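You operate a simulated robot arm through the tools that you are given. There is no shell and no other tool.

Carry out the task below with a simulated robot arm. There is one attempt and no reset: what you move stays moved.

JOB
Slide the green knob to the white mark and run the beam down to it.
Fine: open the narrow door, bring the green pointer on the mark, shut the door again, switch on, press Down till the beam halts; no Pull, Return or Zero; press Off at the end.

It is judged by the outcome, as a careful person would: the job done as asked, and still so three seconds after it is handed in. It fails if anything else is knocked over, pushed out of place, dropped, spilled or broken.

ROBOT AND FRAMES
A 7-joint arm with a two-finger parallel gripper on a trunk, on a base that moves. Base frame: it is fixed to the floor where the robot stands at the start and does not move with it; the origin is under the middle of the robot, x ahead of it, y to its left, z up. Readings come in m, degrees, newtons and seconds.
It reaches about 0.966 m from its shoulder. Its first joint turns from -166.0 to 166.0 degrees. Places, roughly: blue button [0.9, 0, 0.8]; green knob [1, 0.1, 1.1]; narrow mesh door [0.9, 0.1, 1.7]; small black button [0.8, 0.2, 0.8]; yellow button [0.8, 0, 0.8]. Payload 3.43 kg.
Tool frame: the origin (TCP) lies between the finger pads and is the grasp point; the fingertips stand 0.03 m ahead of it; z points along the fingers, y is the line along which they close. Largest opening 0.094 m; finger width 0.028, thickness 0.01; the body of the gripper, 0.05 by 0.096 m, starts 0.055 m behind the TCP.
Orientation is told as [roll, pitch, yaw] about the base's x, y, z axes, in that order, counted from this pose: with the fingers straight down and closing along the base's y, the tool's x points along the base's -x, its y along +y and its z along -z.

CONTROLS
- The arm moves only by the tool play_rows. Its argument "motion" is a list that holds one entry, the list of rows, each a list of 7 numbers: the finger opening in m, from 0 to 0.094, then the shift along the base's x, y, z in m, then the turn, a rotation vector about the base's x, y, z in degrees. In form: [[[claw, dx, dy, dz, wx, wy, wz], ...]]. A call has 1 to 20 rows; each row is the pose to reach, as a shift and turn from the pose commanded when the call began. A row lasts 0.2 s, in which the tool goes at most 0.05 m and 8.6 degrees; a call with a longer step from one row to the next is refused whole, and so is a gripper value outside its range. A pose out of reach is approached as far as the arm can. The call stops where the force on the tool passes 40 N (or 10 N more than at its start, if that is more) or the arm is blocked; 0.2 s more then pass. The fingers move at their own pace (about 0.045 m/s each) and stop on an object; they squeeze with about 42 N. The grip force told is the motor's: it shows also when the fingers shut on nothing. Time passes only in rows, and 0.2 s behind the last, so rows that repeat a pose let the fingers close. The reply holds the time, the measured pose of the TCP, the force on the tool along the base axes, the opening and the grip force, in the units named above and with some noise, with the torque about the TCP (base axes, N m) and any sound that the robot's microphone picked up.
- Cameras (640 x 400 px; columns grow to the right, rows downward): "scene" is now at [0.485, 0.147, 1.3501]; the picture's right is [-0.73, -0.68, 0.00], its down [-0.25, 0.27, -0.93] and it looks along [0.63, -0.68, -0.37] (base axes); focal length 260 px, centre (320, 200). "wrist" rides on the gripper at [0.076, 0.014, -0.102] in the tool frame; the picture's right is [-0.18, 0.98, 0.00], its down [-0.75, -0.14, -0.64] and it looks along [-0.63, -0.12, 0.77] (tool axes); focal length 243 px, centre (320, 200).
- grab_frame(camera): a new picture of that camera. The clock stands still meanwhile.
- lift_body(by): slides the trunk up (or, below 0, down) by that many m; the arm and the scene camera ride with it, the base frame stays. It gives what a move gives, with no picture.
- drive_base(legs): drives the robot by 1 to 6 legs, each [ahead, left, turn to the left] in m, m and degrees, along the robot's own axes; the way and the turn of a leg run together, so that a leg with both is an arc; at most 1.5 m and 180 degrees a leg. The arm and the cameras ride along, it lands a little off, and it stops where it bumps. It gives what a move gives.
- head_to(pan, tilt): turns the head with the scene camera to pan (to the left, within 103 degrees either way) and tilt (down, from -29 to 69), counted from straight ahead of the robot. It gives what a move gives.
- probe_pixels(camera, pixels): for up to 12 pixels [column, row] of the newest picture of that camera ("zoom" is the newest enlarged one), the place [x, y, z] in the base frame of the surface seen there, good to about 0.002 m. The clock stands still meanwhile.
- zoom(camera, box): a new picture of the part [left, top, right, bottom] of that camera's present view, enlarged. The clock stands still meanwhile.
- hand_in(): hands the job in; it is judged then, once.

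Leave the gripper open and the arm clear of the work at the hand-in unless told otherwise.

The tools are called after ">>>" as name(argument=value, ...) on one line, values as JSON. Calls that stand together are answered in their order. play_rows: Moves the arm, as the interface text tells. Its arguments: {"type":"object","properties":{"motion":{"type":"array","items":{"type":"array","items":{"type":"array","items":{"type":"number"}}}}},"required":["motion"]} The other tools are called the same way: lift_body (by) moves the trunk up or down; drive_base (legs) drives the base; head_to (pan, tilt) turns the head that bears the scene camera; grab_frame (camera) takes a picture; probe_pixels (camera, pixels) gives the place of the surface under pixels of a picture; zoom (camera, box) takes an enlarged picture of a part of a camera's view; hand_in () hands the job in.

At the start:

```text
time: 0.0
position: [0.6723, -0.1755, 1.0001]
ee_rot: [0.0, 0.0, -0.1]
wrist_force: [-0.4, -1.0, 0.1]
wrist_torque: [-0.01, -0.01, -0.03]
width: 0.094
grip_force: 0.1
trunk travel left (down, up): [-0.425, 0.065]
robot x, y, heading: [0.002, 0.0002, 0.1]
head pan, tilt (commanded): [-47.2, 21.6]
```

scene: 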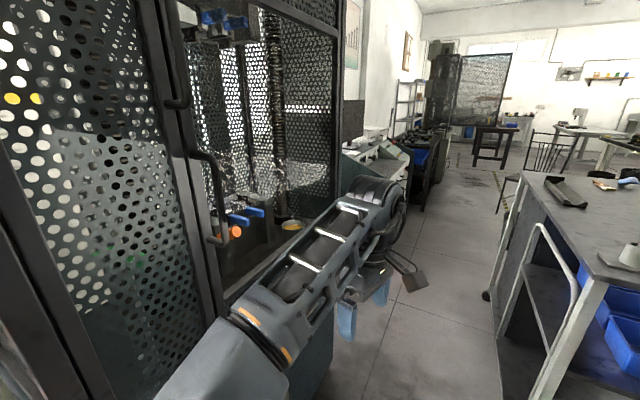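
wrist: 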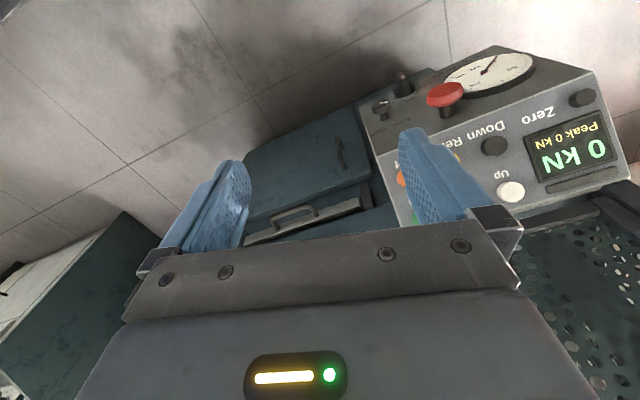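

The scene shows a tensile test machine with mesh doors to the left and the arm in front. The wrist shows a control panel with Up, Down, Zero, Ret..., and a red mushroom stop. I'll turn the head to look straight at the machine first.

>>> head_to(pan=0, tilt=10)

>>> grab_frame(camera="scene")

```text
time: 1.1
position: [0.6737, -0.1735, 0.9987]
ee_rot: [0.0, 0.2, 0.0]
wrist_force: [0.0, 0.0, -1.0]
wrist_torque: [0.01, 0.01, -0.04]
width: 0.0941
grip_force: 0.1
trunk travel left (down, up): [-0.425, 0.065]
robot x, y, heading: [-0.0023, -0.0006, 0.2]
head pan, tilt (commanded): [0.0, 10.0]
```

```text
taken
```

scene: 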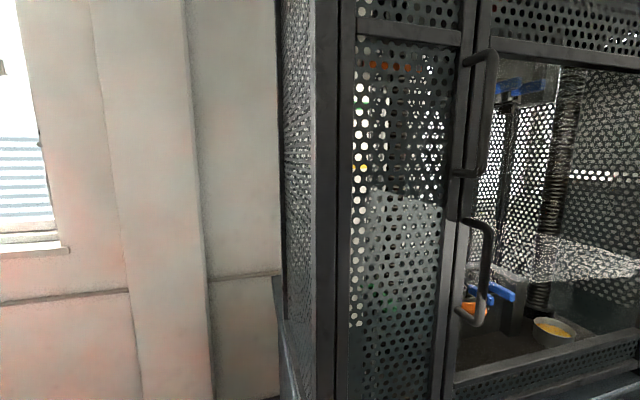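

Now the machine front is in view: a narrow mesh door (columns 350–460) with a handle at about (485,270), and a wide one with a handle at about (480,115). I'll probe places and look from more angles.

>>> probe_pixels(camera="scene", pixels=[[345, 300], [455, 300], [462, 222], [488, 235], [485, 280], [468, 320], [487, 60], [480, 120], [462, 175], [360, 25], [315, 300], [470, 380]])

>>> head_to(pan=-25, tilt=0)

>>> grab_frame(camera="scene")

```text
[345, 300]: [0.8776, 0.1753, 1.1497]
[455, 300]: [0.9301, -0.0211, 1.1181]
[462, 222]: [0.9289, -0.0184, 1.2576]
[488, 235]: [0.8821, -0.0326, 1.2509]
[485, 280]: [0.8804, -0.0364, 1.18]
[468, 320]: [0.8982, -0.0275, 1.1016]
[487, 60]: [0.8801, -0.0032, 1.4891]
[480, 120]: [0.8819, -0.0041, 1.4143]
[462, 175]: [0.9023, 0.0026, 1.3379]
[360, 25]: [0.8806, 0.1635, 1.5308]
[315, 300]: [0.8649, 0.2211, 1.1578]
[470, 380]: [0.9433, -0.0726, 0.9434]
```

```text
time: 2.0
position: [0.6736, -0.1731, 0.9996]
ee_rot: [0.0, 0.1, 0.0]
wrist_force: [-0.4, 0.1, 0.4]
wrist_torque: [0.01, 0.02, 0.0]
width: 0.094
grip_force: 0.0
trunk travel left (down, up): [-0.425, 0.065]
robot x, y, heading: [-0.0017, 0.0025, -0.1]
head pan, tilt (commanded): [-25.0, 0.0]
```

```text
taken
```

scene: 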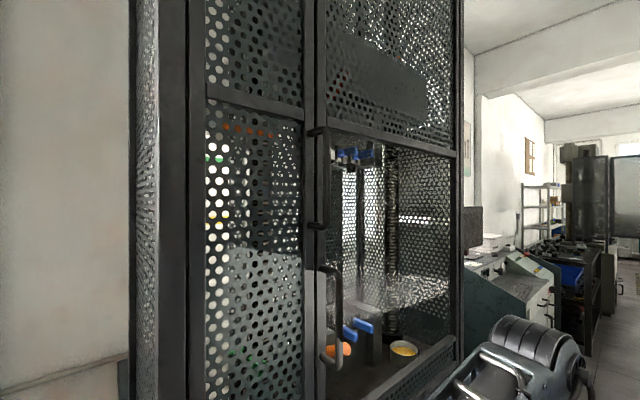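

I want a closer look at the door edges and handles, and at the green item behind the narrow door. I'll zoom in on both.

>>> zoom(camera="scene", box=[270, 100, 430, 200])

>>> zoom(camera="scene", box=[190, 240, 430, 390])

```text
4.00 times, centred on (350, 150) of scene
```

zoom: 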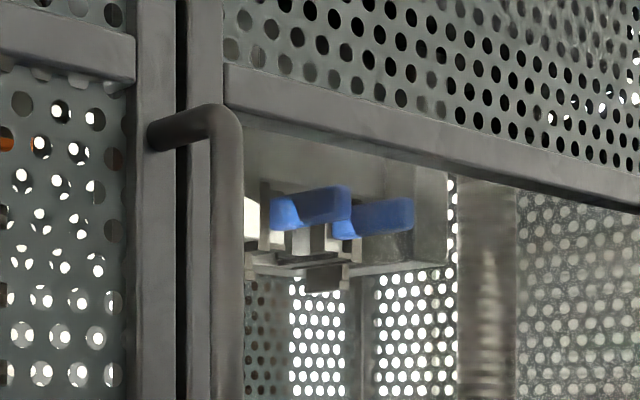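

```text
2.67 times, centred on (310, 315) of scene
```

zoom: 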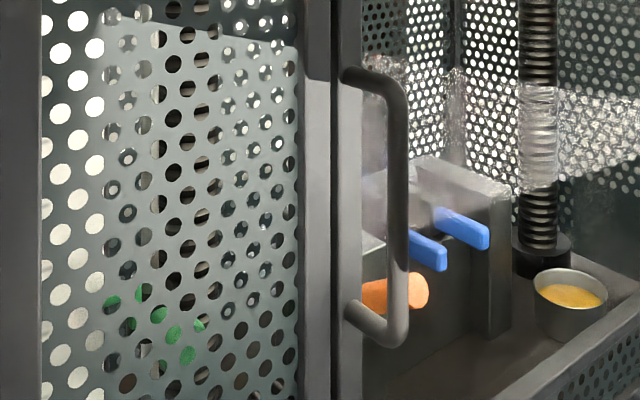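

The upper handle (z 1.34–1.49) is on the narrow door's right stile, the lower one on the wide door. The green part is visible through the mesh holes. Next I look at the control panel below.

>>> head_to(pan=-20, tilt=50)

>>> grab_frame(camera="scene")

```text
time: 3.2
position: [0.6733, -0.1738, 0.9996]
ee_rot: [0.0, 0.1, 0.0]
wrist_force: [0.4, 0.9, -0.8]
wrist_torque: [-0.01, -0.02, -0.02]
width: 0.0941
grip_force: 0.1
trunk travel left (down, up): [-0.425, 0.065]
robot x, y, heading: [-0.0026, 0.0018, 0.1]
head pan, tilt (commanded): [-20.0, 50.0]
```

```text
taken
```

scene: 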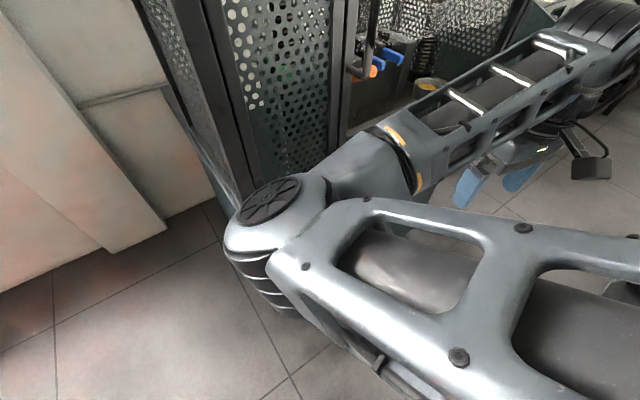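

The arm blocks the head's view of the panel. I use the wrist camera, which sees it.

>>> grab_frame(camera="wrist")

>>> zoom(camera="wrist", box=[350, 30, 640, 230])

>>> probe_pixels(camera="wrist", pixels=[[495, 147], [510, 192], [458, 157], [400, 180], [413, 217], [582, 98], [445, 95], [490, 72], [380, 105], [403, 80], [570, 150], [340, 150]])

```text
taken
```

wrist: 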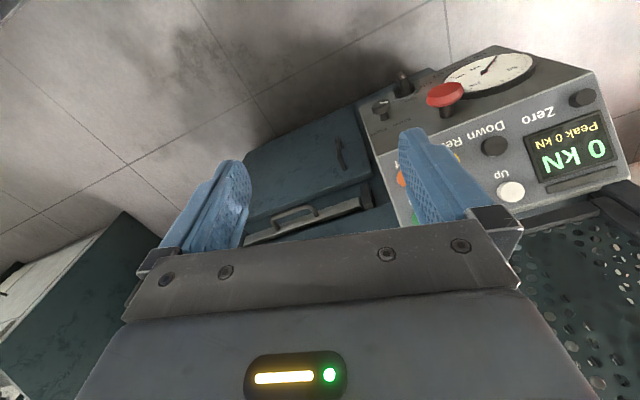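

```text
2.00 times, centred on (495, 130) of wrist
```

zoom: 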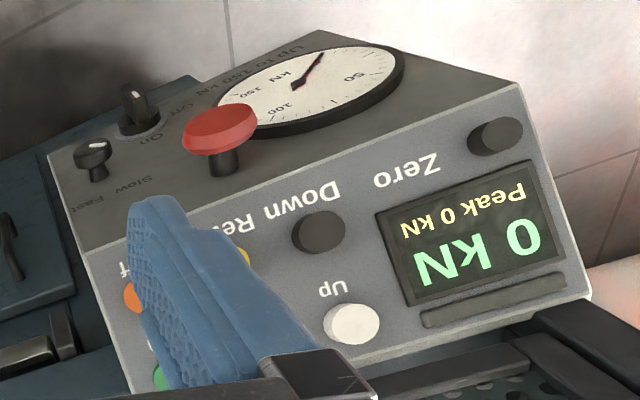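

```text
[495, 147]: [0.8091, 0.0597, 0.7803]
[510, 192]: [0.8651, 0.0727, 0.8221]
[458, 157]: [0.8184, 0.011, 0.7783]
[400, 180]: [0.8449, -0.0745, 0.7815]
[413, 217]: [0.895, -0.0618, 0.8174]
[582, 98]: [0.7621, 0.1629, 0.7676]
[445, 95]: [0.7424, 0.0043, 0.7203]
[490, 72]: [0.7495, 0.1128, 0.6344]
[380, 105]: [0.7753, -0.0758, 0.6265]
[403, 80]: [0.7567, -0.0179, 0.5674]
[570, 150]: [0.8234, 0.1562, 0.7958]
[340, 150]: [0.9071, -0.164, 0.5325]
```

The panel lies at about x 0.76–0.90, y −0.08..0.17, z 0.77–0.82, partly hidden by a finger. I'll probe the arm's own elbow in the scene picture to know how it stands before moving.

>>> probe_pixels(camera="scene", pixels=[[270, 200], [250, 265], [370, 160], [440, 140], [560, 45], [600, 20], [460, 355], [600, 300], [320, 250], [300, 130], [220, 100], [330, 100]])

```text
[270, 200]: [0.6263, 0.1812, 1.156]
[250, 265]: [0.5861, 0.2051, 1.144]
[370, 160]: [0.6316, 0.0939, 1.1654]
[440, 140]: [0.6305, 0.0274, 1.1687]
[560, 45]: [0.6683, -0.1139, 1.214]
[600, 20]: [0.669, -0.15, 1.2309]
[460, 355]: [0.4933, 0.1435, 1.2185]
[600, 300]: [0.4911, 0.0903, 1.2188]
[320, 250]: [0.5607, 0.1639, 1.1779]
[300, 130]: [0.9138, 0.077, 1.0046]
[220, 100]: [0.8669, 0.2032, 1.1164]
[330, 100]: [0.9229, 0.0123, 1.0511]
```

The elbow is at about (0.62, 0.2, 1.15). I'll move the tool left by 0.15 m and up 0.10 m, well clear of the doors (x ≥ 0.86), to see the whole panel with the wrist camera.

>>> play_rows(motion=[[[0.094, 0, 0.04, 0.025, 0, 0, 0], [0.094, 0, 0.08, 0.05, 0, 0, 0], [0.094, 0, 0.12, 0.075, 0, 0, 0], [0.094, 0, 0.15, 0.1, 0, 0, 0]]])

>>> grab_frame(camera="wrist")

>>> grab_frame(camera="scene")

```text
time: 4.4
position: [0.6561, -0.0815, 1.0848]
ee_rot: [-3.7, 2.8, -7.4]
wrist_force: [0.4, 0.4, 0.5]
wrist_torque: [-0.02, 0.0, 0.0]
width: 0.0941
grip_force: 0.0
trunk travel left (down, up): [-0.425, 0.065]
robot x, y, heading: [0.0016, -0.0003, -0.1]
head pan, tilt (commanded): [-20.0, 50.0]
stopped in row 4: the arm was blocked; the commanded pose is now the measured one
```

```text
taken
```

wrist: 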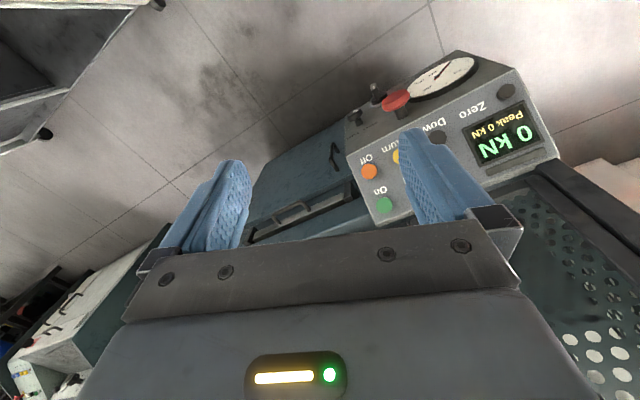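

```text
taken
```

scene: 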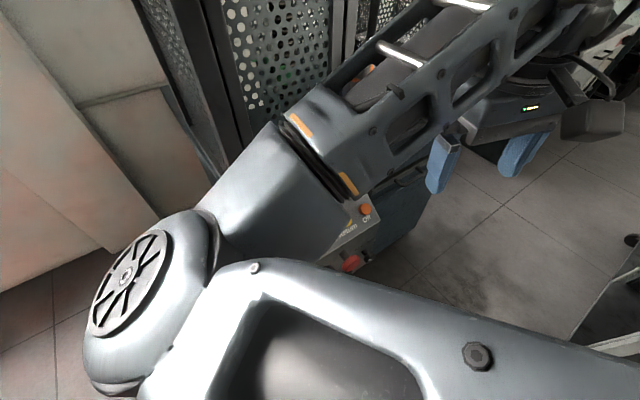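

The arm was blocked at about 0.09 m to the left; it may be an elbow limit. I check where the elbow is relative to the wall and the cage post.

>>> probe_pixels(camera="scene", pixels=[[125, 275], [90, 340], [190, 215], [60, 200], [180, 180], [205, 140], [260, 150], [320, 130], [100, 100], [10, 330], [470, 355], [230, 200]])

>>> head_to(pan=40, tilt=40)

>>> grab_frame(camera="scene")

```text
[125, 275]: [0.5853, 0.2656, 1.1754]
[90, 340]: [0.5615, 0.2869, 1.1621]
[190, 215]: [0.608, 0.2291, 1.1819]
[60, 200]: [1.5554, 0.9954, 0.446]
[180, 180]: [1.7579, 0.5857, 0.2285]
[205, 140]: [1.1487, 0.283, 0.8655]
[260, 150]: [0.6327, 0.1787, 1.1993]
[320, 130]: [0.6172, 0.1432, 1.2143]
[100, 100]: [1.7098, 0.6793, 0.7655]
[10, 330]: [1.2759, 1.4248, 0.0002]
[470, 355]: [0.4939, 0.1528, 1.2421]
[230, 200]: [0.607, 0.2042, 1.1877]
```

```text
time: 5.7
position: [0.6555, -0.0804, 1.0853]
ee_rot: [-3.8, 2.6, -7.2]
wrist_force: [-0.5, -0.4, 0.9]
wrist_torque: [0.02, 0.02, 0.01]
width: 0.094
grip_force: 0.1
trunk travel left (down, up): [-0.425, 0.065]
robot x, y, heading: [0.0001, 0.0042, -0.1]
head pan, tilt (commanded): [40.0, 40.0]
```

```text
taken
```

scene: 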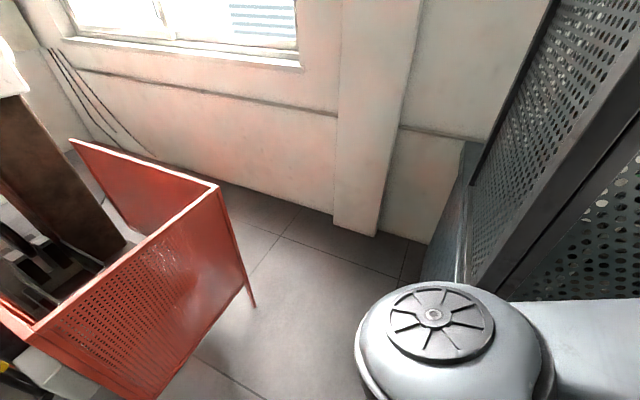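

The elbow has free space around it, so it seems folded to its limit because the tool is close to the shoulder. I look down at the robot itself to locate the shoulder.

>>> head_to(pan=-60, tilt=69)

>>> grab_frame(camera="scene")

>>> head_to(pan=-100, tilt=50)

>>> grab_frame(camera="scene")

>>> probe_pixels(camera="scene", pixels=[[200, 300], [320, 300], [440, 300], [560, 300], [320, 200], [500, 200], [600, 200], [400, 380], [100, 200], [200, 200]])

```text
time: 7.5
position: [0.6562, -0.0804, 1.0855]
ee_rot: [-3.5, 2.6, -7.2]
wrist_force: [-0.5, 0.2, -0.7]
wrist_torque: [-0.01, 0.01, 0.01]
width: 0.0938
grip_force: 0.0
trunk travel left (down, up): [-0.425, 0.065]
robot x, y, heading: [-0.0002, 0.0019, -0.1]
head pan, tilt (commanded): [-60.0, 68.8]
```

```text
taken
```

scene: 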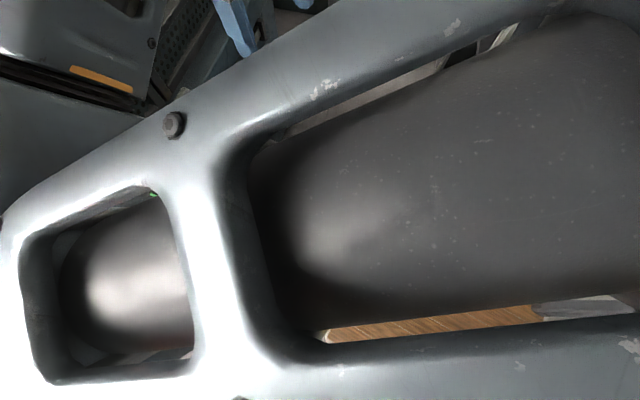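

```text
time: 8.6
position: [0.6567, -0.0809, 1.0869]
ee_rot: [-3.6, 2.6, -7.2]
wrist_force: [-0.4, -0.1, 0.0]
wrist_torque: [0.0, 0.0, 0.0]
width: 0.094
grip_force: 0.0
trunk travel left (down, up): [-0.425, 0.065]
robot x, y, heading: [0.0039, -0.002, 0.2]
head pan, tilt (commanded): [-100.0, 50.0]
```

```text
taken
```

scene: 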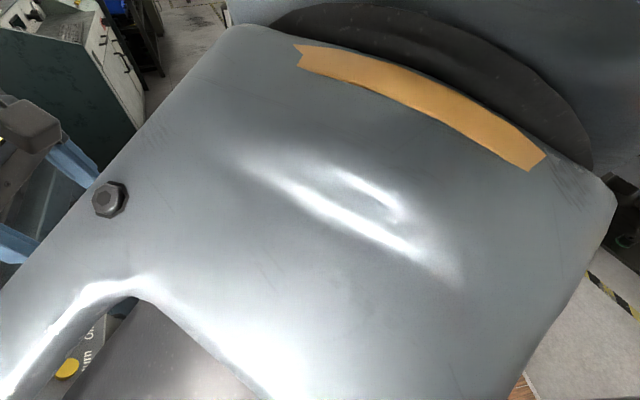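

```text
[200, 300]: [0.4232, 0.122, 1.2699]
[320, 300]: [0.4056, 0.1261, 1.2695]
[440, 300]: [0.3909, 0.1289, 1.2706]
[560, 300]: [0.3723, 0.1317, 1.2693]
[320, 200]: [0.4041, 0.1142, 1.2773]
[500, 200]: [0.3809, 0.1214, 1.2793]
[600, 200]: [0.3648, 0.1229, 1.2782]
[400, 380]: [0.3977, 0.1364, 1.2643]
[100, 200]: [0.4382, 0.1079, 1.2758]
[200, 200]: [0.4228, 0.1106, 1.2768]
```

The camera sits right above the upper arm; the shoulder is at about (0.35, 0.1, 1.2), so the work is too near. I intend to back the base up. First I check the surroundings to the sides and behind.

>>> head_to(pan=103, tilt=25)

>>> grab_frame(camera="scene")

>>> head_to(pan=-103, tilt=10)

>>> grab_frame(camera="scene")

```text
time: 11.5
position: [0.656, -0.081, 1.0862]
ee_rot: [-3.6, 2.7, -7.3]
wrist_force: [0.4, -0.4, -0.1]
wrist_torque: [0.03, -0.02, -0.01]
width: 0.0941
grip_force: 0.1
trunk travel left (down, up): [-0.425, 0.065]
robot x, y, heading: [-0.0006, 0.0014, -0.2]
head pan, tilt (commanded): [103.0, 25.0]
```

```text
taken
```

scene: 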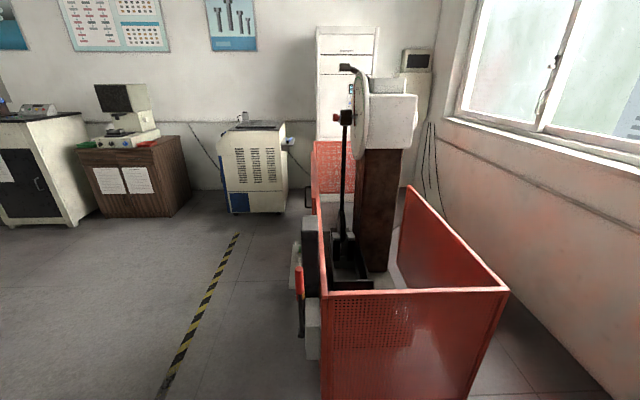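

```text
time: 14.5
position: [0.6557, -0.0801, 1.0858]
ee_rot: [-3.5, 2.6, -7.2]
wrist_force: [-0.5, 0.1, 0.1]
wrist_torque: [0.02, 0.02, -0.01]
width: 0.0939
grip_force: 0.0
trunk travel left (down, up): [-0.425, 0.065]
robot x, y, heading: [0.0022, -0.0008, 0.1]
head pan, tilt (commanded): [-103.0, 10.0]
```

```text
taken
```

scene: 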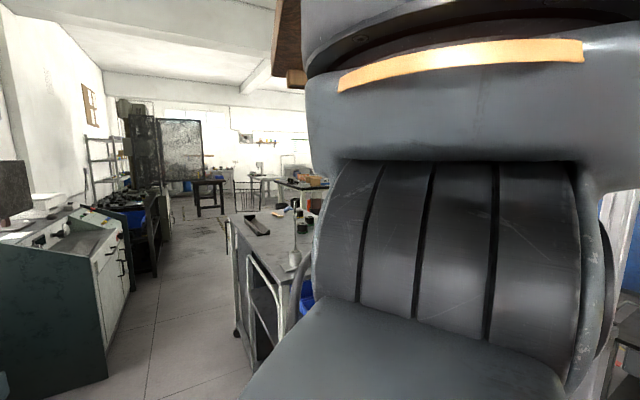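

A workbench stands to the right. I probe its extent and nearby objects to see how much room the base has.

>>> probe_pixels(camera="scene", pixels=[[245, 230], [235, 320], [265, 365], [290, 270], [300, 215], [340, 90], [450, 230], [450, 60], [620, 240], [610, 380], [288, 40], [100, 320]])

>>> head_to(pan=-103, tilt=-20)

>>> grab_frame(camera="scene")

```text
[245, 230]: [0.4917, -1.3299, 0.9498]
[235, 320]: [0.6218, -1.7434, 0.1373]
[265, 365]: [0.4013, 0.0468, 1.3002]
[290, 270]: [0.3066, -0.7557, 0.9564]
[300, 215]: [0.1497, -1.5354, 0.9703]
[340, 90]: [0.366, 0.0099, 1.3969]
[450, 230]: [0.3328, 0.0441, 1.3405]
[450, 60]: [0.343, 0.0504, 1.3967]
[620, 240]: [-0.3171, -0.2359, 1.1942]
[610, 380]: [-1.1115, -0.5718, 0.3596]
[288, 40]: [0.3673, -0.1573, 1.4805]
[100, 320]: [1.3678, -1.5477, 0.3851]
```

```text
time: 15.5
position: [0.6561, -0.0812, 1.0856]
ee_rot: [-3.6, 2.7, -7.3]
wrist_force: [-0.3, -0.1, 0.2]
wrist_torque: [0.01, -0.03, -0.01]
width: 0.0941
grip_force: 0.1
trunk travel left (down, up): [-0.425, 0.065]
robot x, y, heading: [0.0004, -0.0028, -0.0]
head pan, tilt (commanded): [-103.0, -20.0]
```

```text
taken
```

scene: 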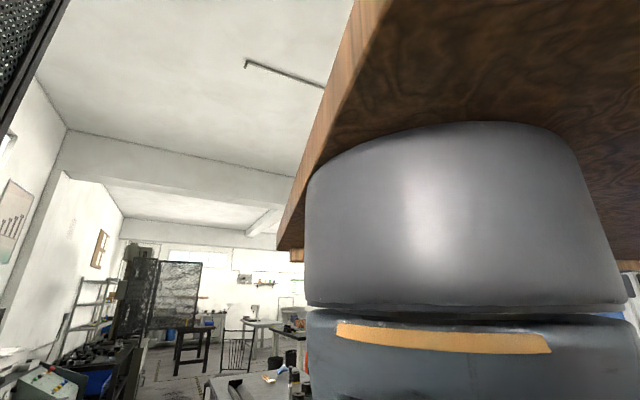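

The arm hangs from a wooden board at z ≈ 1.48, shoulder near (0.3, 0). Behind is open floor. I'll back the base by 0.2 m to get more working room and a better view.

>>> drive_base(legs=[[-0.2, 0, 0]])

>>> head_to(pan=-12, tilt=35)

>>> grab_frame(camera="scene")

>>> grab_frame(camera="wrist")

```text
time: 17.1
position: [0.4576, -0.0791, 1.085]
ee_rot: [-3.6, 2.5, -7.2]
wrist_force: [-0.6, -0.8, 0.5]
wrist_torque: [0.0, -0.01, -0.02]
width: 0.0939
grip_force: 0.1
trunk travel left (down, up): [-0.425, 0.065]
robot x, y, heading: [-0.1965, 0.0045, -0.0]
head pan, tilt (commanded): [-103.0, -20.0]
```

```text
time: 18.7
position: [0.4568, -0.0814, 1.0867]
ee_rot: [-3.5, 2.7, -7.2]
wrist_force: [-0.5, 0.4, -0.2]
wrist_torque: [-0.02, -0.01, 0.02]
width: 0.0938
grip_force: 0.1
trunk travel left (down, up): [-0.425, 0.065]
robot x, y, heading: [-0.1959, 0.0002, -0.1]
head pan, tilt (commanded): [-12.0, 35.0]
```

```text
taken
```

scene: 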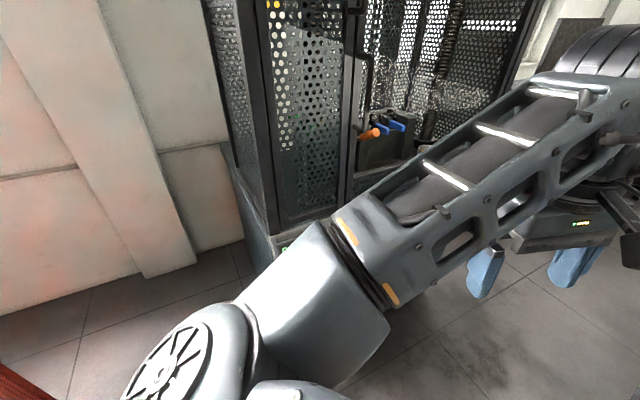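

```text
taken
```

wrist: 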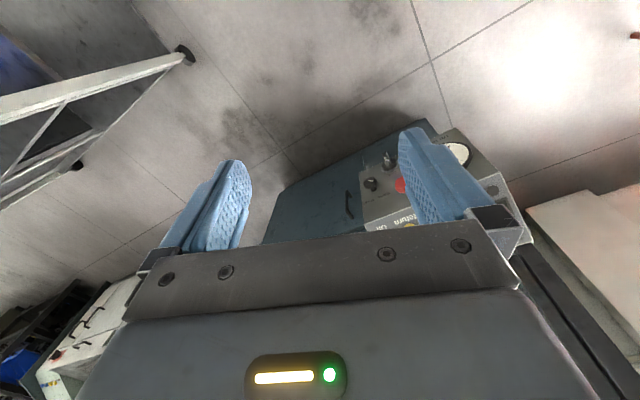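

I now bring the tool forward and left with straightened orientation, to get the panel fully in the wrist view.

>>> play_rows(motion=[[[0.094, 0.04, 0.02, 0, 0.9, -0.6, 1.8], [0.094, 0.08, 0.04, 0, 1.8, -1.3, 3.6], [0.094, 0.12, 0.06, 0, 2.7, -2, 5.4], [0.094, 0.15, 0.09, 0.02, 3.6, -2.6, 7.3], [0.094, 0.18, 0.12, 0.03, 3.6, -2.6, 7.3], [0.094, 0.2, 0.15, 0.04, 3.6, -2.6, 7.3]]])

>>> grab_frame(camera="wrist")

>>> grab_frame(camera="scene")

```text
time: 20.1
position: [0.6587, 0.0459, 1.1145]
ee_rot: [-0.7, 1.0, -2.0]
wrist_force: [0.2, 0.8, -0.2]
wrist_torque: [0.0, 0.0, 0.02]
width: 0.0941
grip_force: 0.0
trunk travel left (down, up): [-0.425, 0.065]
robot x, y, heading: [-0.2011, -0.0007, -0.1]
head pan, tilt (commanded): [-12.0, 35.0]
```

```text
taken
```

wrist: 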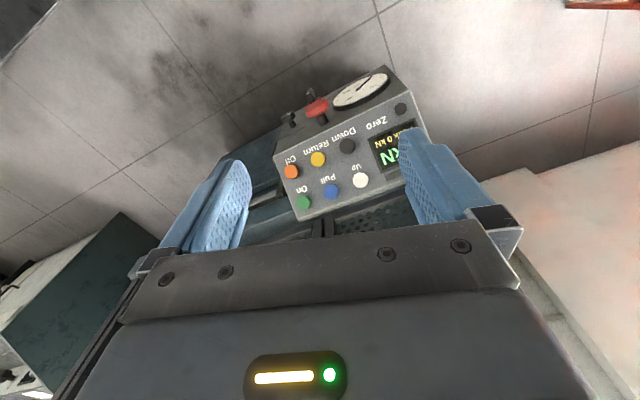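

```text
taken
```

scene: 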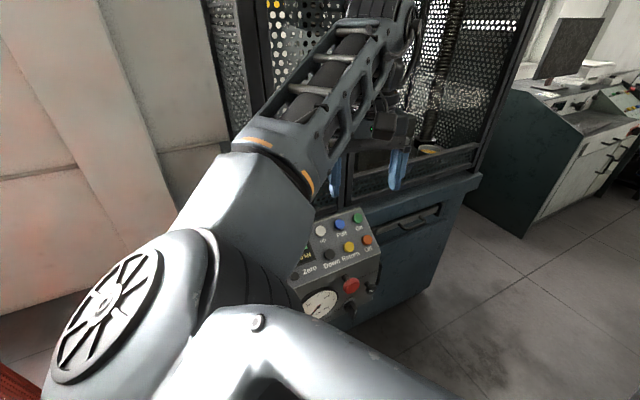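

Now the panel is in view in both cameras. I zoom to read the labels.

>>> zoom(camera="wrist", box=[250, 60, 442, 220])

>>> zoom(camera="scene", box=[280, 200, 400, 330])

>>> probe_pixels(camera="wrist", pixels=[[303, 202], [331, 191], [361, 180], [291, 171], [318, 159], [347, 147], [400, 110], [317, 105], [360, 92], [288, 119], [311, 95], [325, 215]])

>>> probe_pixels(camera="scene", pixels=[[320, 230], [340, 224], [357, 216], [331, 254], [349, 246], [367, 239], [295, 276], [351, 285], [320, 305], [371, 280], [350, 305], [320, 216]])

```text
2.50 times, centred on (346, 140) of wrist
```

zoom: 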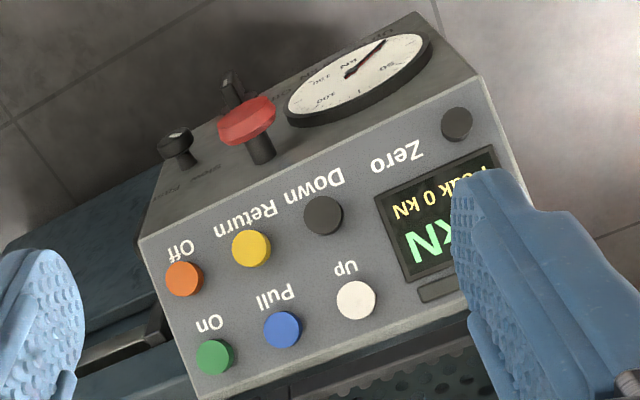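

```text
3.08 times, centred on (340, 265) of scene
```

zoom: 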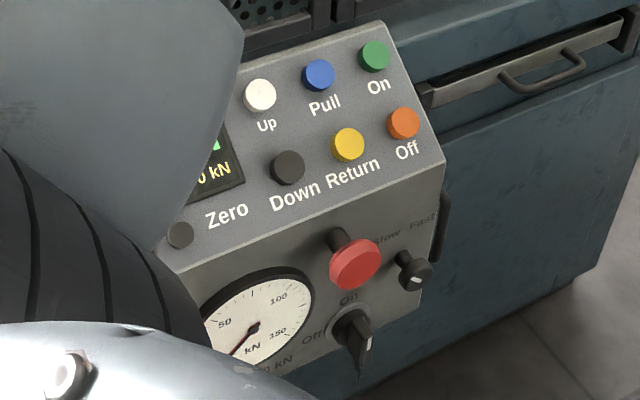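

```text
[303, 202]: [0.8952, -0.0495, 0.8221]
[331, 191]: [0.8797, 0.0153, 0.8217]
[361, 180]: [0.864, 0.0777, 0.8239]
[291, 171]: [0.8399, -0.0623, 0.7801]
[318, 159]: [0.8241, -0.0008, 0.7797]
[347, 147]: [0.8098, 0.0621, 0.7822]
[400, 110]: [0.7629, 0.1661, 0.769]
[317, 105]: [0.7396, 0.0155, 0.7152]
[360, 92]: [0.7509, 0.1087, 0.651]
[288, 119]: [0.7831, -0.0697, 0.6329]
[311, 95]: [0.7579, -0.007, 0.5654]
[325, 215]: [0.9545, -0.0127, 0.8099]
```

```text
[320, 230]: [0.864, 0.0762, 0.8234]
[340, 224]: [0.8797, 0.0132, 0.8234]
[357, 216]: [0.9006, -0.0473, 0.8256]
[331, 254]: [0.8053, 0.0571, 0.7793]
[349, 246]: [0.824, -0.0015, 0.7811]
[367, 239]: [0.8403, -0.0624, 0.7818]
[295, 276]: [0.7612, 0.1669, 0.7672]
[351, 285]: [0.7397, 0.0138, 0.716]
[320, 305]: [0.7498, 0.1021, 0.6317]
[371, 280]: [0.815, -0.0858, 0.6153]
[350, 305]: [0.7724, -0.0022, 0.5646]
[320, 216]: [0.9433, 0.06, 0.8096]
```

The labels are clear: top row Up (white), Pull (blue), On (green); lower row Down (black), Return (yellow), Off (orange); Zero is the small black one at the left. There is also a rotary Off/On switch and a Slow/Fast knob on the lower face. I zoom closer on that rotary, then look at the door.

>>> zoom(camera="scene", box=[330, 265, 394, 320])

>>> zoom(camera="wrist", box=[270, 80, 350, 130])

>>> head_to(pan=-5, tilt=0)

>>> grab_frame(camera="scene")

```text
7.27 times, centred on (362, 292) of scene
```

zoom: 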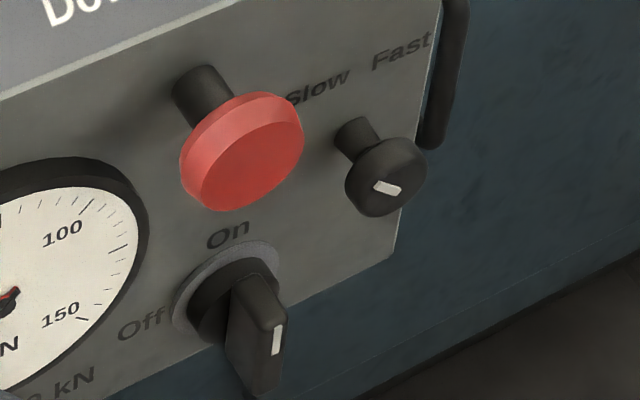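

```text
8.00 times, centred on (310, 105) of wrist
```

zoom: 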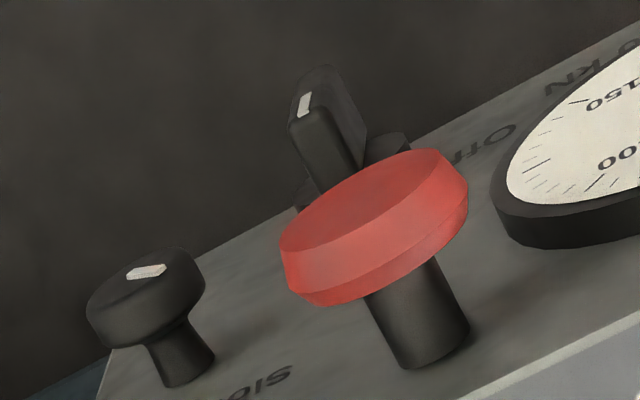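

```text
time: 21.1
position: [0.6585, 0.0451, 1.116]
ee_rot: [-0.5, 0.8, -2.0]
wrist_force: [0.0, 0.3, 0.0]
wrist_torque: [0.0, 0.01, 0.0]
width: 0.0938
grip_force: 0.1
trunk travel left (down, up): [-0.425, 0.065]
robot x, y, heading: [-0.1976, 0.0005, 0.1]
head pan, tilt (commanded): [-5.0, 0.0]
```

```text
taken
```

scene: 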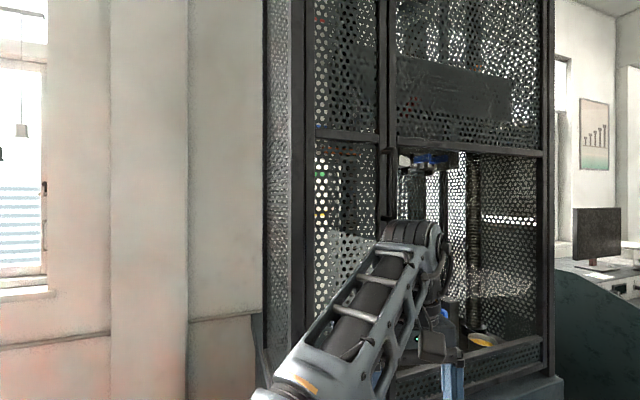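

The rotary's fin stands under "On" and the display is lit, so main power is on; "switch on" means the green On button. Now I zoom into the narrow door area.

>>> zoom(camera="scene", box=[260, 100, 420, 200])

>>> zoom(camera="scene", box=[290, 200, 410, 350])

>>> zoom(camera="scene", box=[260, 0, 460, 130])

```text
4.00 times, centred on (340, 150) of scene
```

zoom: 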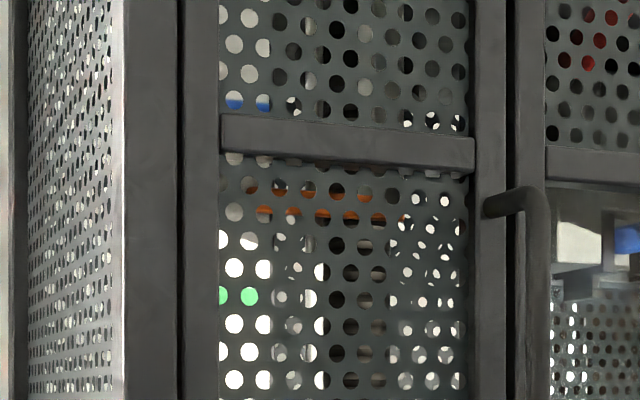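

```text
2.67 times, centred on (350, 275) of scene
```

zoom: 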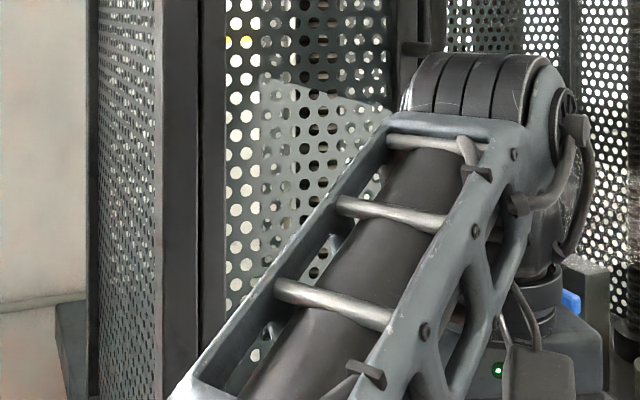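

```text
3.08 times, centred on (360, 65) of scene
```

zoom: 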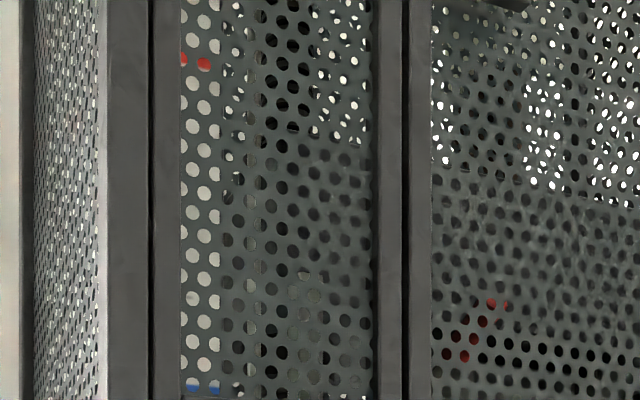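

The cage front is yawed about 15° (door line runs from (0.878, 0.175) to (0.930, −0.021)), so I will approach the handle with the fingers level, pointing along (0.965, 0.262, 0), closing sideways on the vertical bar near (0.883, −0.003, 1.41). First I swing the tool up to a pre-grasp pose well in front of the door.

>>> play_rows(motion=[[[0.094, 0.0, -0.008, 0.02, 1.0, -7.45, 1.0], [0.094, 0.0, -0.016, 0.04, 2.0, -14.9, 2.0], [0.094, 0.005, -0.024, 0.06, 3.0, -22.35, 3.0], [0.094, 0.01, -0.032, 0.08, 4.0, -29.8, 4.0], [0.094, 0.015, -0.04, 0.1, 5.0, -37.25, 5.0], [0.094, 0.02, -0.048, 0.12, 6.0, -44.7, 6.0]]])

>>> grab_frame(camera="scene")

```text
time: 22.5
position: [0.6768, 0.0246, 1.2456]
ee_rot: [4.3, -44.7, 4.9]
wrist_force: [0.0, -0.1, -0.2]
wrist_torque: [-0.01, -0.02, -0.05]
width: 0.094
grip_force: 0.1
trunk travel left (down, up): [-0.425, 0.065]
robot x, y, heading: [-0.1988, 0.002, 0.0]
head pan, tilt (commanded): [-5.0, 0.0]
```

```text
taken
```

scene: 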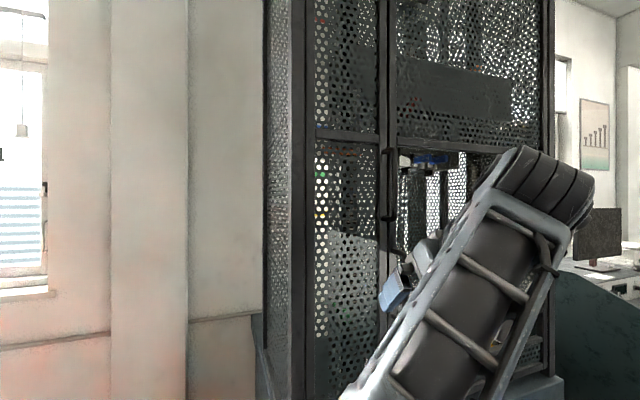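

Half-way fine. I continue the same turn and rise to z ≈ 1.41 in front of the handle.

>>> play_rows(motion=[[[0.094, 0.005, -0.012, 0.028, 1.0, -7.45, 1.0], [0.094, 0.01, -0.024, 0.056, 2.0, -14.9, 2.0], [0.094, 0.02, -0.036, 0.084, 3.0, -22.35, 3.0], [0.094, 0.03, -0.048, 0.112, 4.0, -29.8, 4.0], [0.094, 0.045, -0.06, 0.14, 5.0, -37.25, 5.0], [0.094, 0.06, -0.07, 0.165, 6.0, -44.7, 6.0], [0.094, 0.06, -0.07, 0.165, 6.0, -44.7, 6.0]]])

>>> grab_frame(camera="scene")

>>> grab_frame(camera="wrist")

```text
time: 24.1
position: [0.7378, -0.0472, 1.41]
ee_rot: [-36.6, -89.7, 52.2]
wrist_force: [0.3, -0.9, -0.5]
wrist_torque: [0.05, 0.02, -0.01]
width: 0.0941
grip_force: 0.0
trunk travel left (down, up): [-0.425, 0.065]
robot x, y, heading: [-0.1998, 0.0, -0.0]
head pan, tilt (commanded): [-5.0, 0.0]
```

```text
taken
```

scene: 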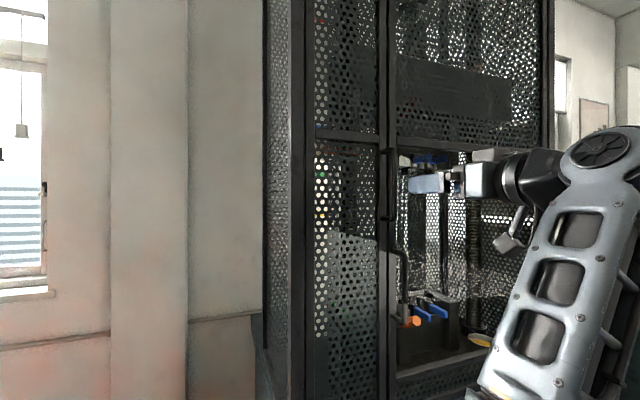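

```text
taken
```

wrist: 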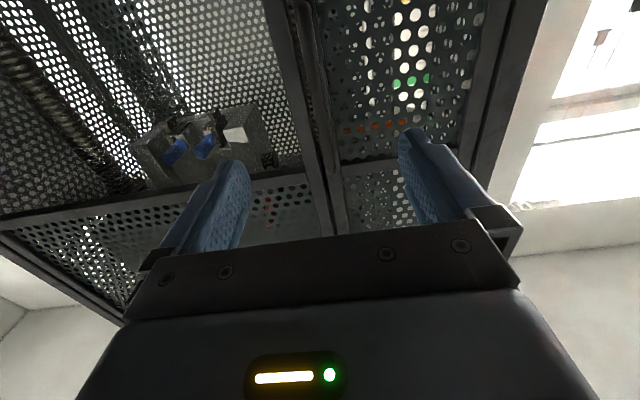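

The tool is level and facing the handle. I re-measure the handle bar precisely in a zoom of the scene view.

>>> zoom(camera="scene", box=[360, 130, 440, 230])

```text
4.00 times, centred on (400, 180) of scene
```

zoom: 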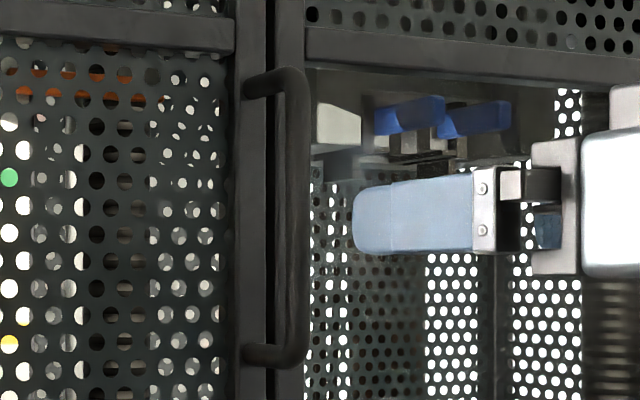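

>>> probe_pixels(camera="zoom", pixels=[[294, 110], [294, 170], [294, 220], [294, 280], [294, 330], [255, 85], [255, 355], [250, 200], [282, 200], [312, 200], [405, 215], [120, 200]])

```text
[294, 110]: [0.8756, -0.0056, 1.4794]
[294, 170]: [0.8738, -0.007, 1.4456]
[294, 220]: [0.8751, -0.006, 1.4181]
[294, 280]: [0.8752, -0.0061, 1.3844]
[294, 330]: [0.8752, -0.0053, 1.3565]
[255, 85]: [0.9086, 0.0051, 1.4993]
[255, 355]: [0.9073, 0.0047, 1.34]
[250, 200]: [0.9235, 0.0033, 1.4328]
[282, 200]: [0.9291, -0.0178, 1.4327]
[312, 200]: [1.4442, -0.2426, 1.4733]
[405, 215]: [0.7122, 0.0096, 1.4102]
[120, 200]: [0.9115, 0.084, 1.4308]
```

The bar's centre is at about (0.882, −0.008), spanning z 1.35–1.49. I advance 0.143 m straight along the tool axis with the fingers open, then look before gripping.

>>> play_rows(motion=[[[0.094, 0.036, 0.0098, 0, 0, 0, 0], [0.094, 0.07, 0.019, 0, 0, 0, 0], [0.094, 0.1, 0.027, 0, 0, 0, 0], [0.094, 0.12, 0.0326, 0, 0, 0, 0], [0.094, 0.138, 0.0375, 0, 0, 0, 0], [0.094, 0.138, 0.0375, 0, 0, 0, 0]]])

>>> zoom(camera="scene", box=[340, 120, 460, 220])

>>> grab_frame(camera="wrist")

```text
time: 25.5
position: [0.8786, -0.0102, 1.4105]
ee_rot: [-37.2, -89.7, 52.5]
wrist_force: [0.2, -0.6, 0.9]
wrist_torque: [-0.04, 0.01, 0.02]
width: 0.094
grip_force: 0.0
trunk travel left (down, up): [-0.425, 0.065]
robot x, y, heading: [-0.198, -0.0031, 0.3]
head pan, tilt (commanded): [-5.0, 0.0]
```

```text
4.00 times, centred on (400, 170) of scene
```

zoom: 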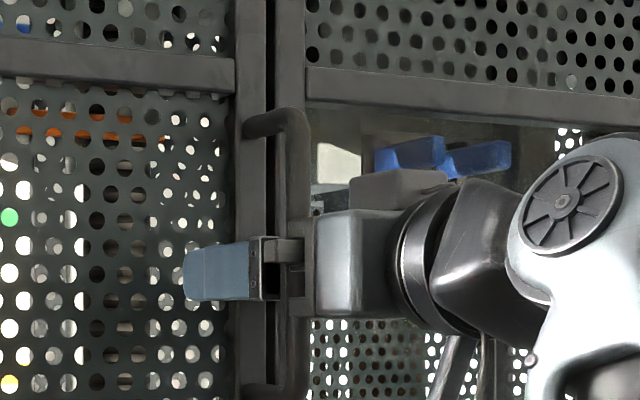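

```text
taken
```

wrist: 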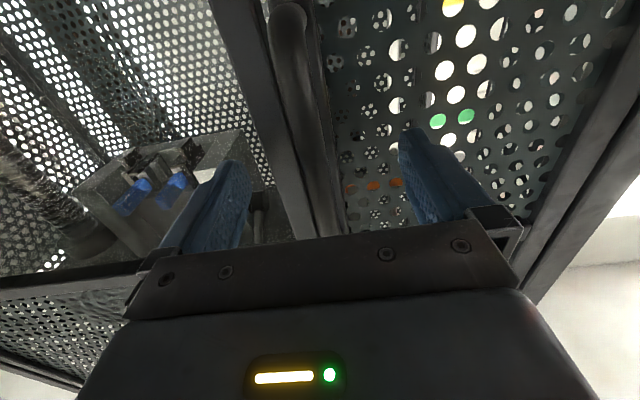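

The bar lies between the fingers (wrist columns 275–330). I close the fingers on it.

>>> play_rows(motion=[[[0.04, 0, 0, 0, 0, 0, 0], [0.01, 0, 0, 0, 0, 0, 0], [0.006, 0, 0, 0, 0, 0, 0], [0.006, 0, 0, 0, 0, 0, 0], [0.006, 0, 0, 0, 0, 0, 0], [0.006, 0, 0, 0, 0, 0, 0]]])

```text
time: 26.9
position: [0.8783, -0.0112, 1.4089]
ee_rot: [-31.1, -89.7, 46.4]
wrist_force: [0.8, -1.8, -0.4]
wrist_torque: [0.24, -0.04, 0.02]
width: 0.0181
grip_force: 41.7
trunk travel left (down, up): [-0.425, 0.065]
robot x, y, heading: [-0.1995, -0.0043, 0.0]
head pan, tilt (commanded): [-5.0, 0.0]
```

Gripped (18 mm opening, 42 N). I pull the door along its arc around the hinge near (0.878, 0.18), first 10°, turning the tool with it.

>>> play_rows(motion=[[[0.006, -0.011, 0.0003, 0, 0, 0, -3.3], [0.006, -0.022, 0.001, 0, 0, 0, -6.6], [0.006, -0.033, 0.0023, 0, 0, 0, -10], [0.006, -0.033, 0.0023, 0, 0, 0, -10]]])

>>> grab_frame(camera="scene")

```text
time: 27.9
position: [0.844, -0.006, 1.4103]
ee_rot: [-28.9, -89.6, 34.4]
wrist_force: [0.4, 7.5, 0.2]
wrist_torque: [0.32, -0.21, -0.02]
width: 0.0183
grip_force: 45.5
trunk travel left (down, up): [-0.425, 0.065]
robot x, y, heading: [-0.1993, 0.003, -0.2]
head pan, tilt (commanded): [-5.0, 0.0]
```

```text
taken
```

scene: 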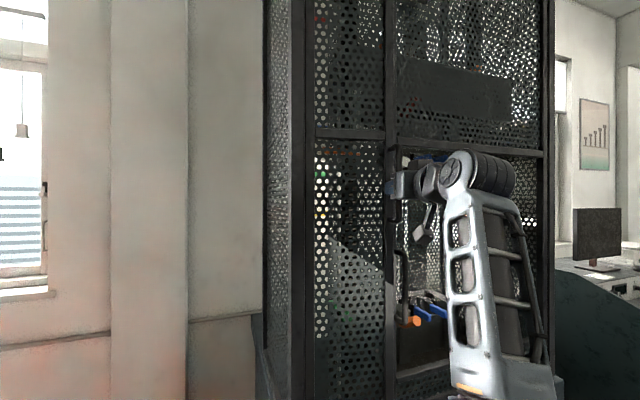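

The door moves; the side force (7.5 N) says the arc runs slightly more to the left than I assumed. I correct the hinge estimate and go on to 40°.

>>> play_rows(motion=[[[0.006, -0.0149, 0.0077, 0, 0, 0, -5], [0.006, -0.0301, 0.0138, 0, 0, 0, -10], [0.006, -0.0447, 0.0211, 0, 0, 0, -15], [0.006, -0.0586, 0.0298, 0, 0, 0, -20], [0.006, -0.0718, 0.0395, 0, 0, 0, -25], [0.006, -0.0839, 0.0504, 0, 0, 0, -30], [0.006, -0.0839, 0.0504, 0, 0, 0, -30]]])

>>> grab_frame(camera="scene")

```text
time: 29.3
position: [0.7597, 0.0359, 1.4107]
ee_rot: [-10.6, -89.6, -13.6]
wrist_force: [-3.5, -3.9, -1.1]
wrist_torque: [0.11, -0.01, 0.14]
width: 0.0183
grip_force: 45.1
trunk travel left (down, up): [-0.425, 0.065]
robot x, y, heading: [-0.1997, 0.0014, 0.0]
head pan, tilt (commanded): [-5.0, 0.0]
stopped in row 7: the force on the tool passed its limit at 42 N (the readings are from after the stop); the commanded pose is now the measured one
```

```text
taken
```

scene: 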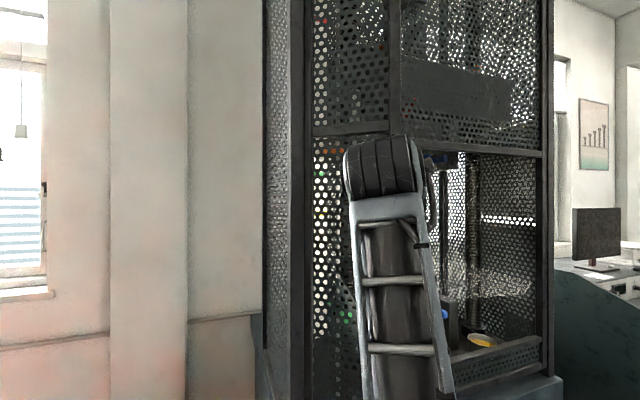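

It stopped at 42 N near 36°. A circle through the measured points puts the hinge at about (0.892, 0.197) with radius 0.209. I continue on that arc to 60°, turning the tool less (the round bar may pivot in the grip).

>>> play_rows(motion=[[[0.006, -0.0134, 0.012, 0, 0, 0, -2], [0.006, -0.0247, 0.0239, 0, 0, 0, -5], [0.006, -0.0361, 0.0381, 0, 0, 0, -9], [0.006, -0.0461, 0.0533, 0, 0, 0, -13], [0.006, -0.0549, 0.0692, 0, 0, 0, -17], [0.006, -0.0549, 0.0692, 0, 0, 0, -17]]])

>>> grab_frame(camera="scene")

```text
time: 30.7
position: [0.705, 0.1078, 1.4098]
ee_rot: [-21.4, -89.7, -19.6]
wrist_force: [4.6, 4.2, 13.4]
wrist_torque: [0.33, 0.16, 0.1]
width: 0.0182
grip_force: 44.9
trunk travel left (down, up): [-0.425, 0.065]
robot x, y, heading: [-0.1972, -0.0027, 0.1]
head pan, tilt (commanded): [-5.0, 0.0]
```

```text
taken
```

scene: 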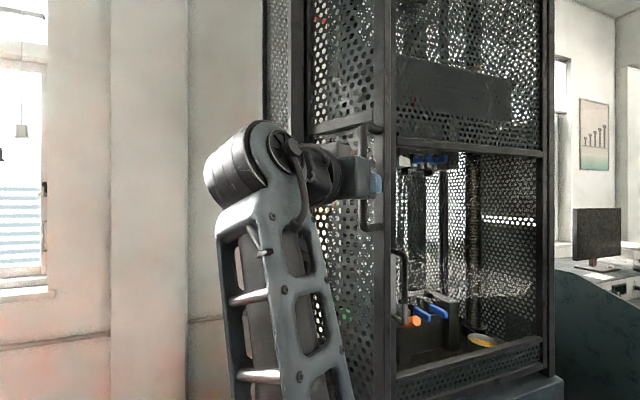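

Door is at about 58° with low side forces. I continue the arc to 90°.

>>> play_rows(motion=[[[0.006, -0.0072, 0.0167, 0, 0, 0, -5], [0.006, -0.0131, 0.0339, 0, 0, 0, -10], [0.006, -0.0174, 0.0516, 0, 0, 0, -15], [0.006, -0.0201, 0.0696, 0, 0, 0, -20], [0.006, -0.0213, 0.0877, 0, 0, 0, -25], [0.006, -0.0208, 0.1059, 0, 0, 0, -30], [0.006, -0.0208, 0.1059, 0, 0, 0, -30]]])

>>> grab_frame(camera="scene")

```text
time: 32.0
position: [0.688, 0.1906, 1.4084]
ee_rot: [-39.7, -89.6, -26.4]
wrist_force: [13.8, 0.1, -0.2]
wrist_torque: [0.4, -0.48, 0.24]
width: 0.0135
grip_force: 45.1
trunk travel left (down, up): [-0.425, 0.065]
robot x, y, heading: [-0.1987, -0.0011, 0.2]
head pan, tilt (commanded): [-5.0, 0.0]
stopped in row 6: the force on the tool passed its limit at 44 N (the readings are from after the stop); the commanded pose is now the measured one
```

```text
taken
```

scene: 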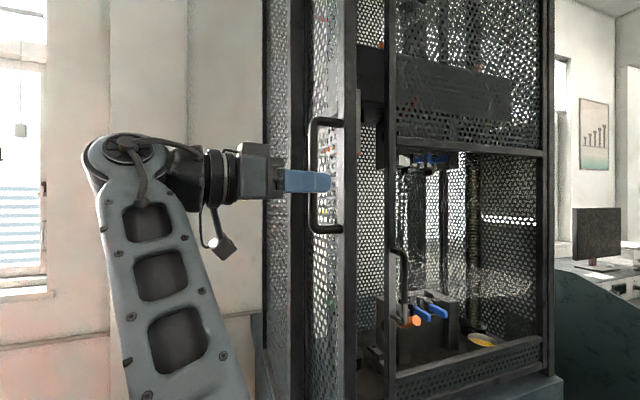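

The grip slid to the fingertips (13.5 mm) at about 80°. I open the fingers and back off along the tool axis (to the left) to see where the door stays.

>>> play_rows(motion=[[[0.03, 0, 0, 0, 0, 0, 0], [0.05, 0, 0, 0, 0, 0, 0], [0.05, -0.008, 0.018, 0, 0, 0, 0], [0.05, -0.016, 0.036, 0, 0, 0, 0], [0.05, -0.024, 0.055, 0, 0, 0, 0], [0.05, -0.03, 0.07, 0, 0, 0, 0]]])

>>> grab_frame(camera="scene")

```text
time: 33.4
position: [0.6583, 0.2617, 1.4095]
ee_rot: [-35.2, -89.6, -30.8]
wrist_force: [1.0, -0.3, 0.0]
wrist_torque: [0.01, 0.01, -0.02]
width: 0.0498
grip_force: 0.1
trunk travel left (down, up): [-0.425, 0.065]
robot x, y, heading: [-0.1984, -0.0012, 0.1]
head pan, tilt (commanded): [-5.0, 0.0]
```

```text
taken
```

scene: 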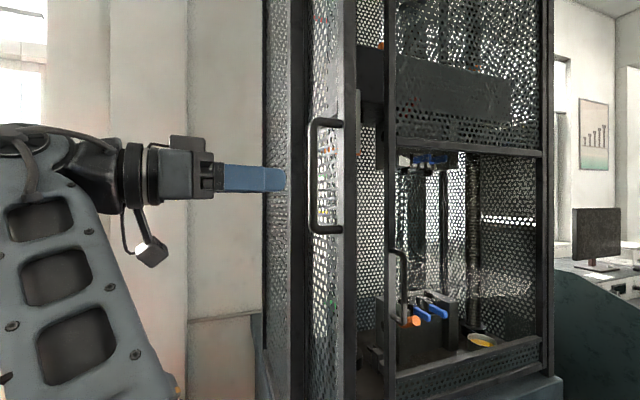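

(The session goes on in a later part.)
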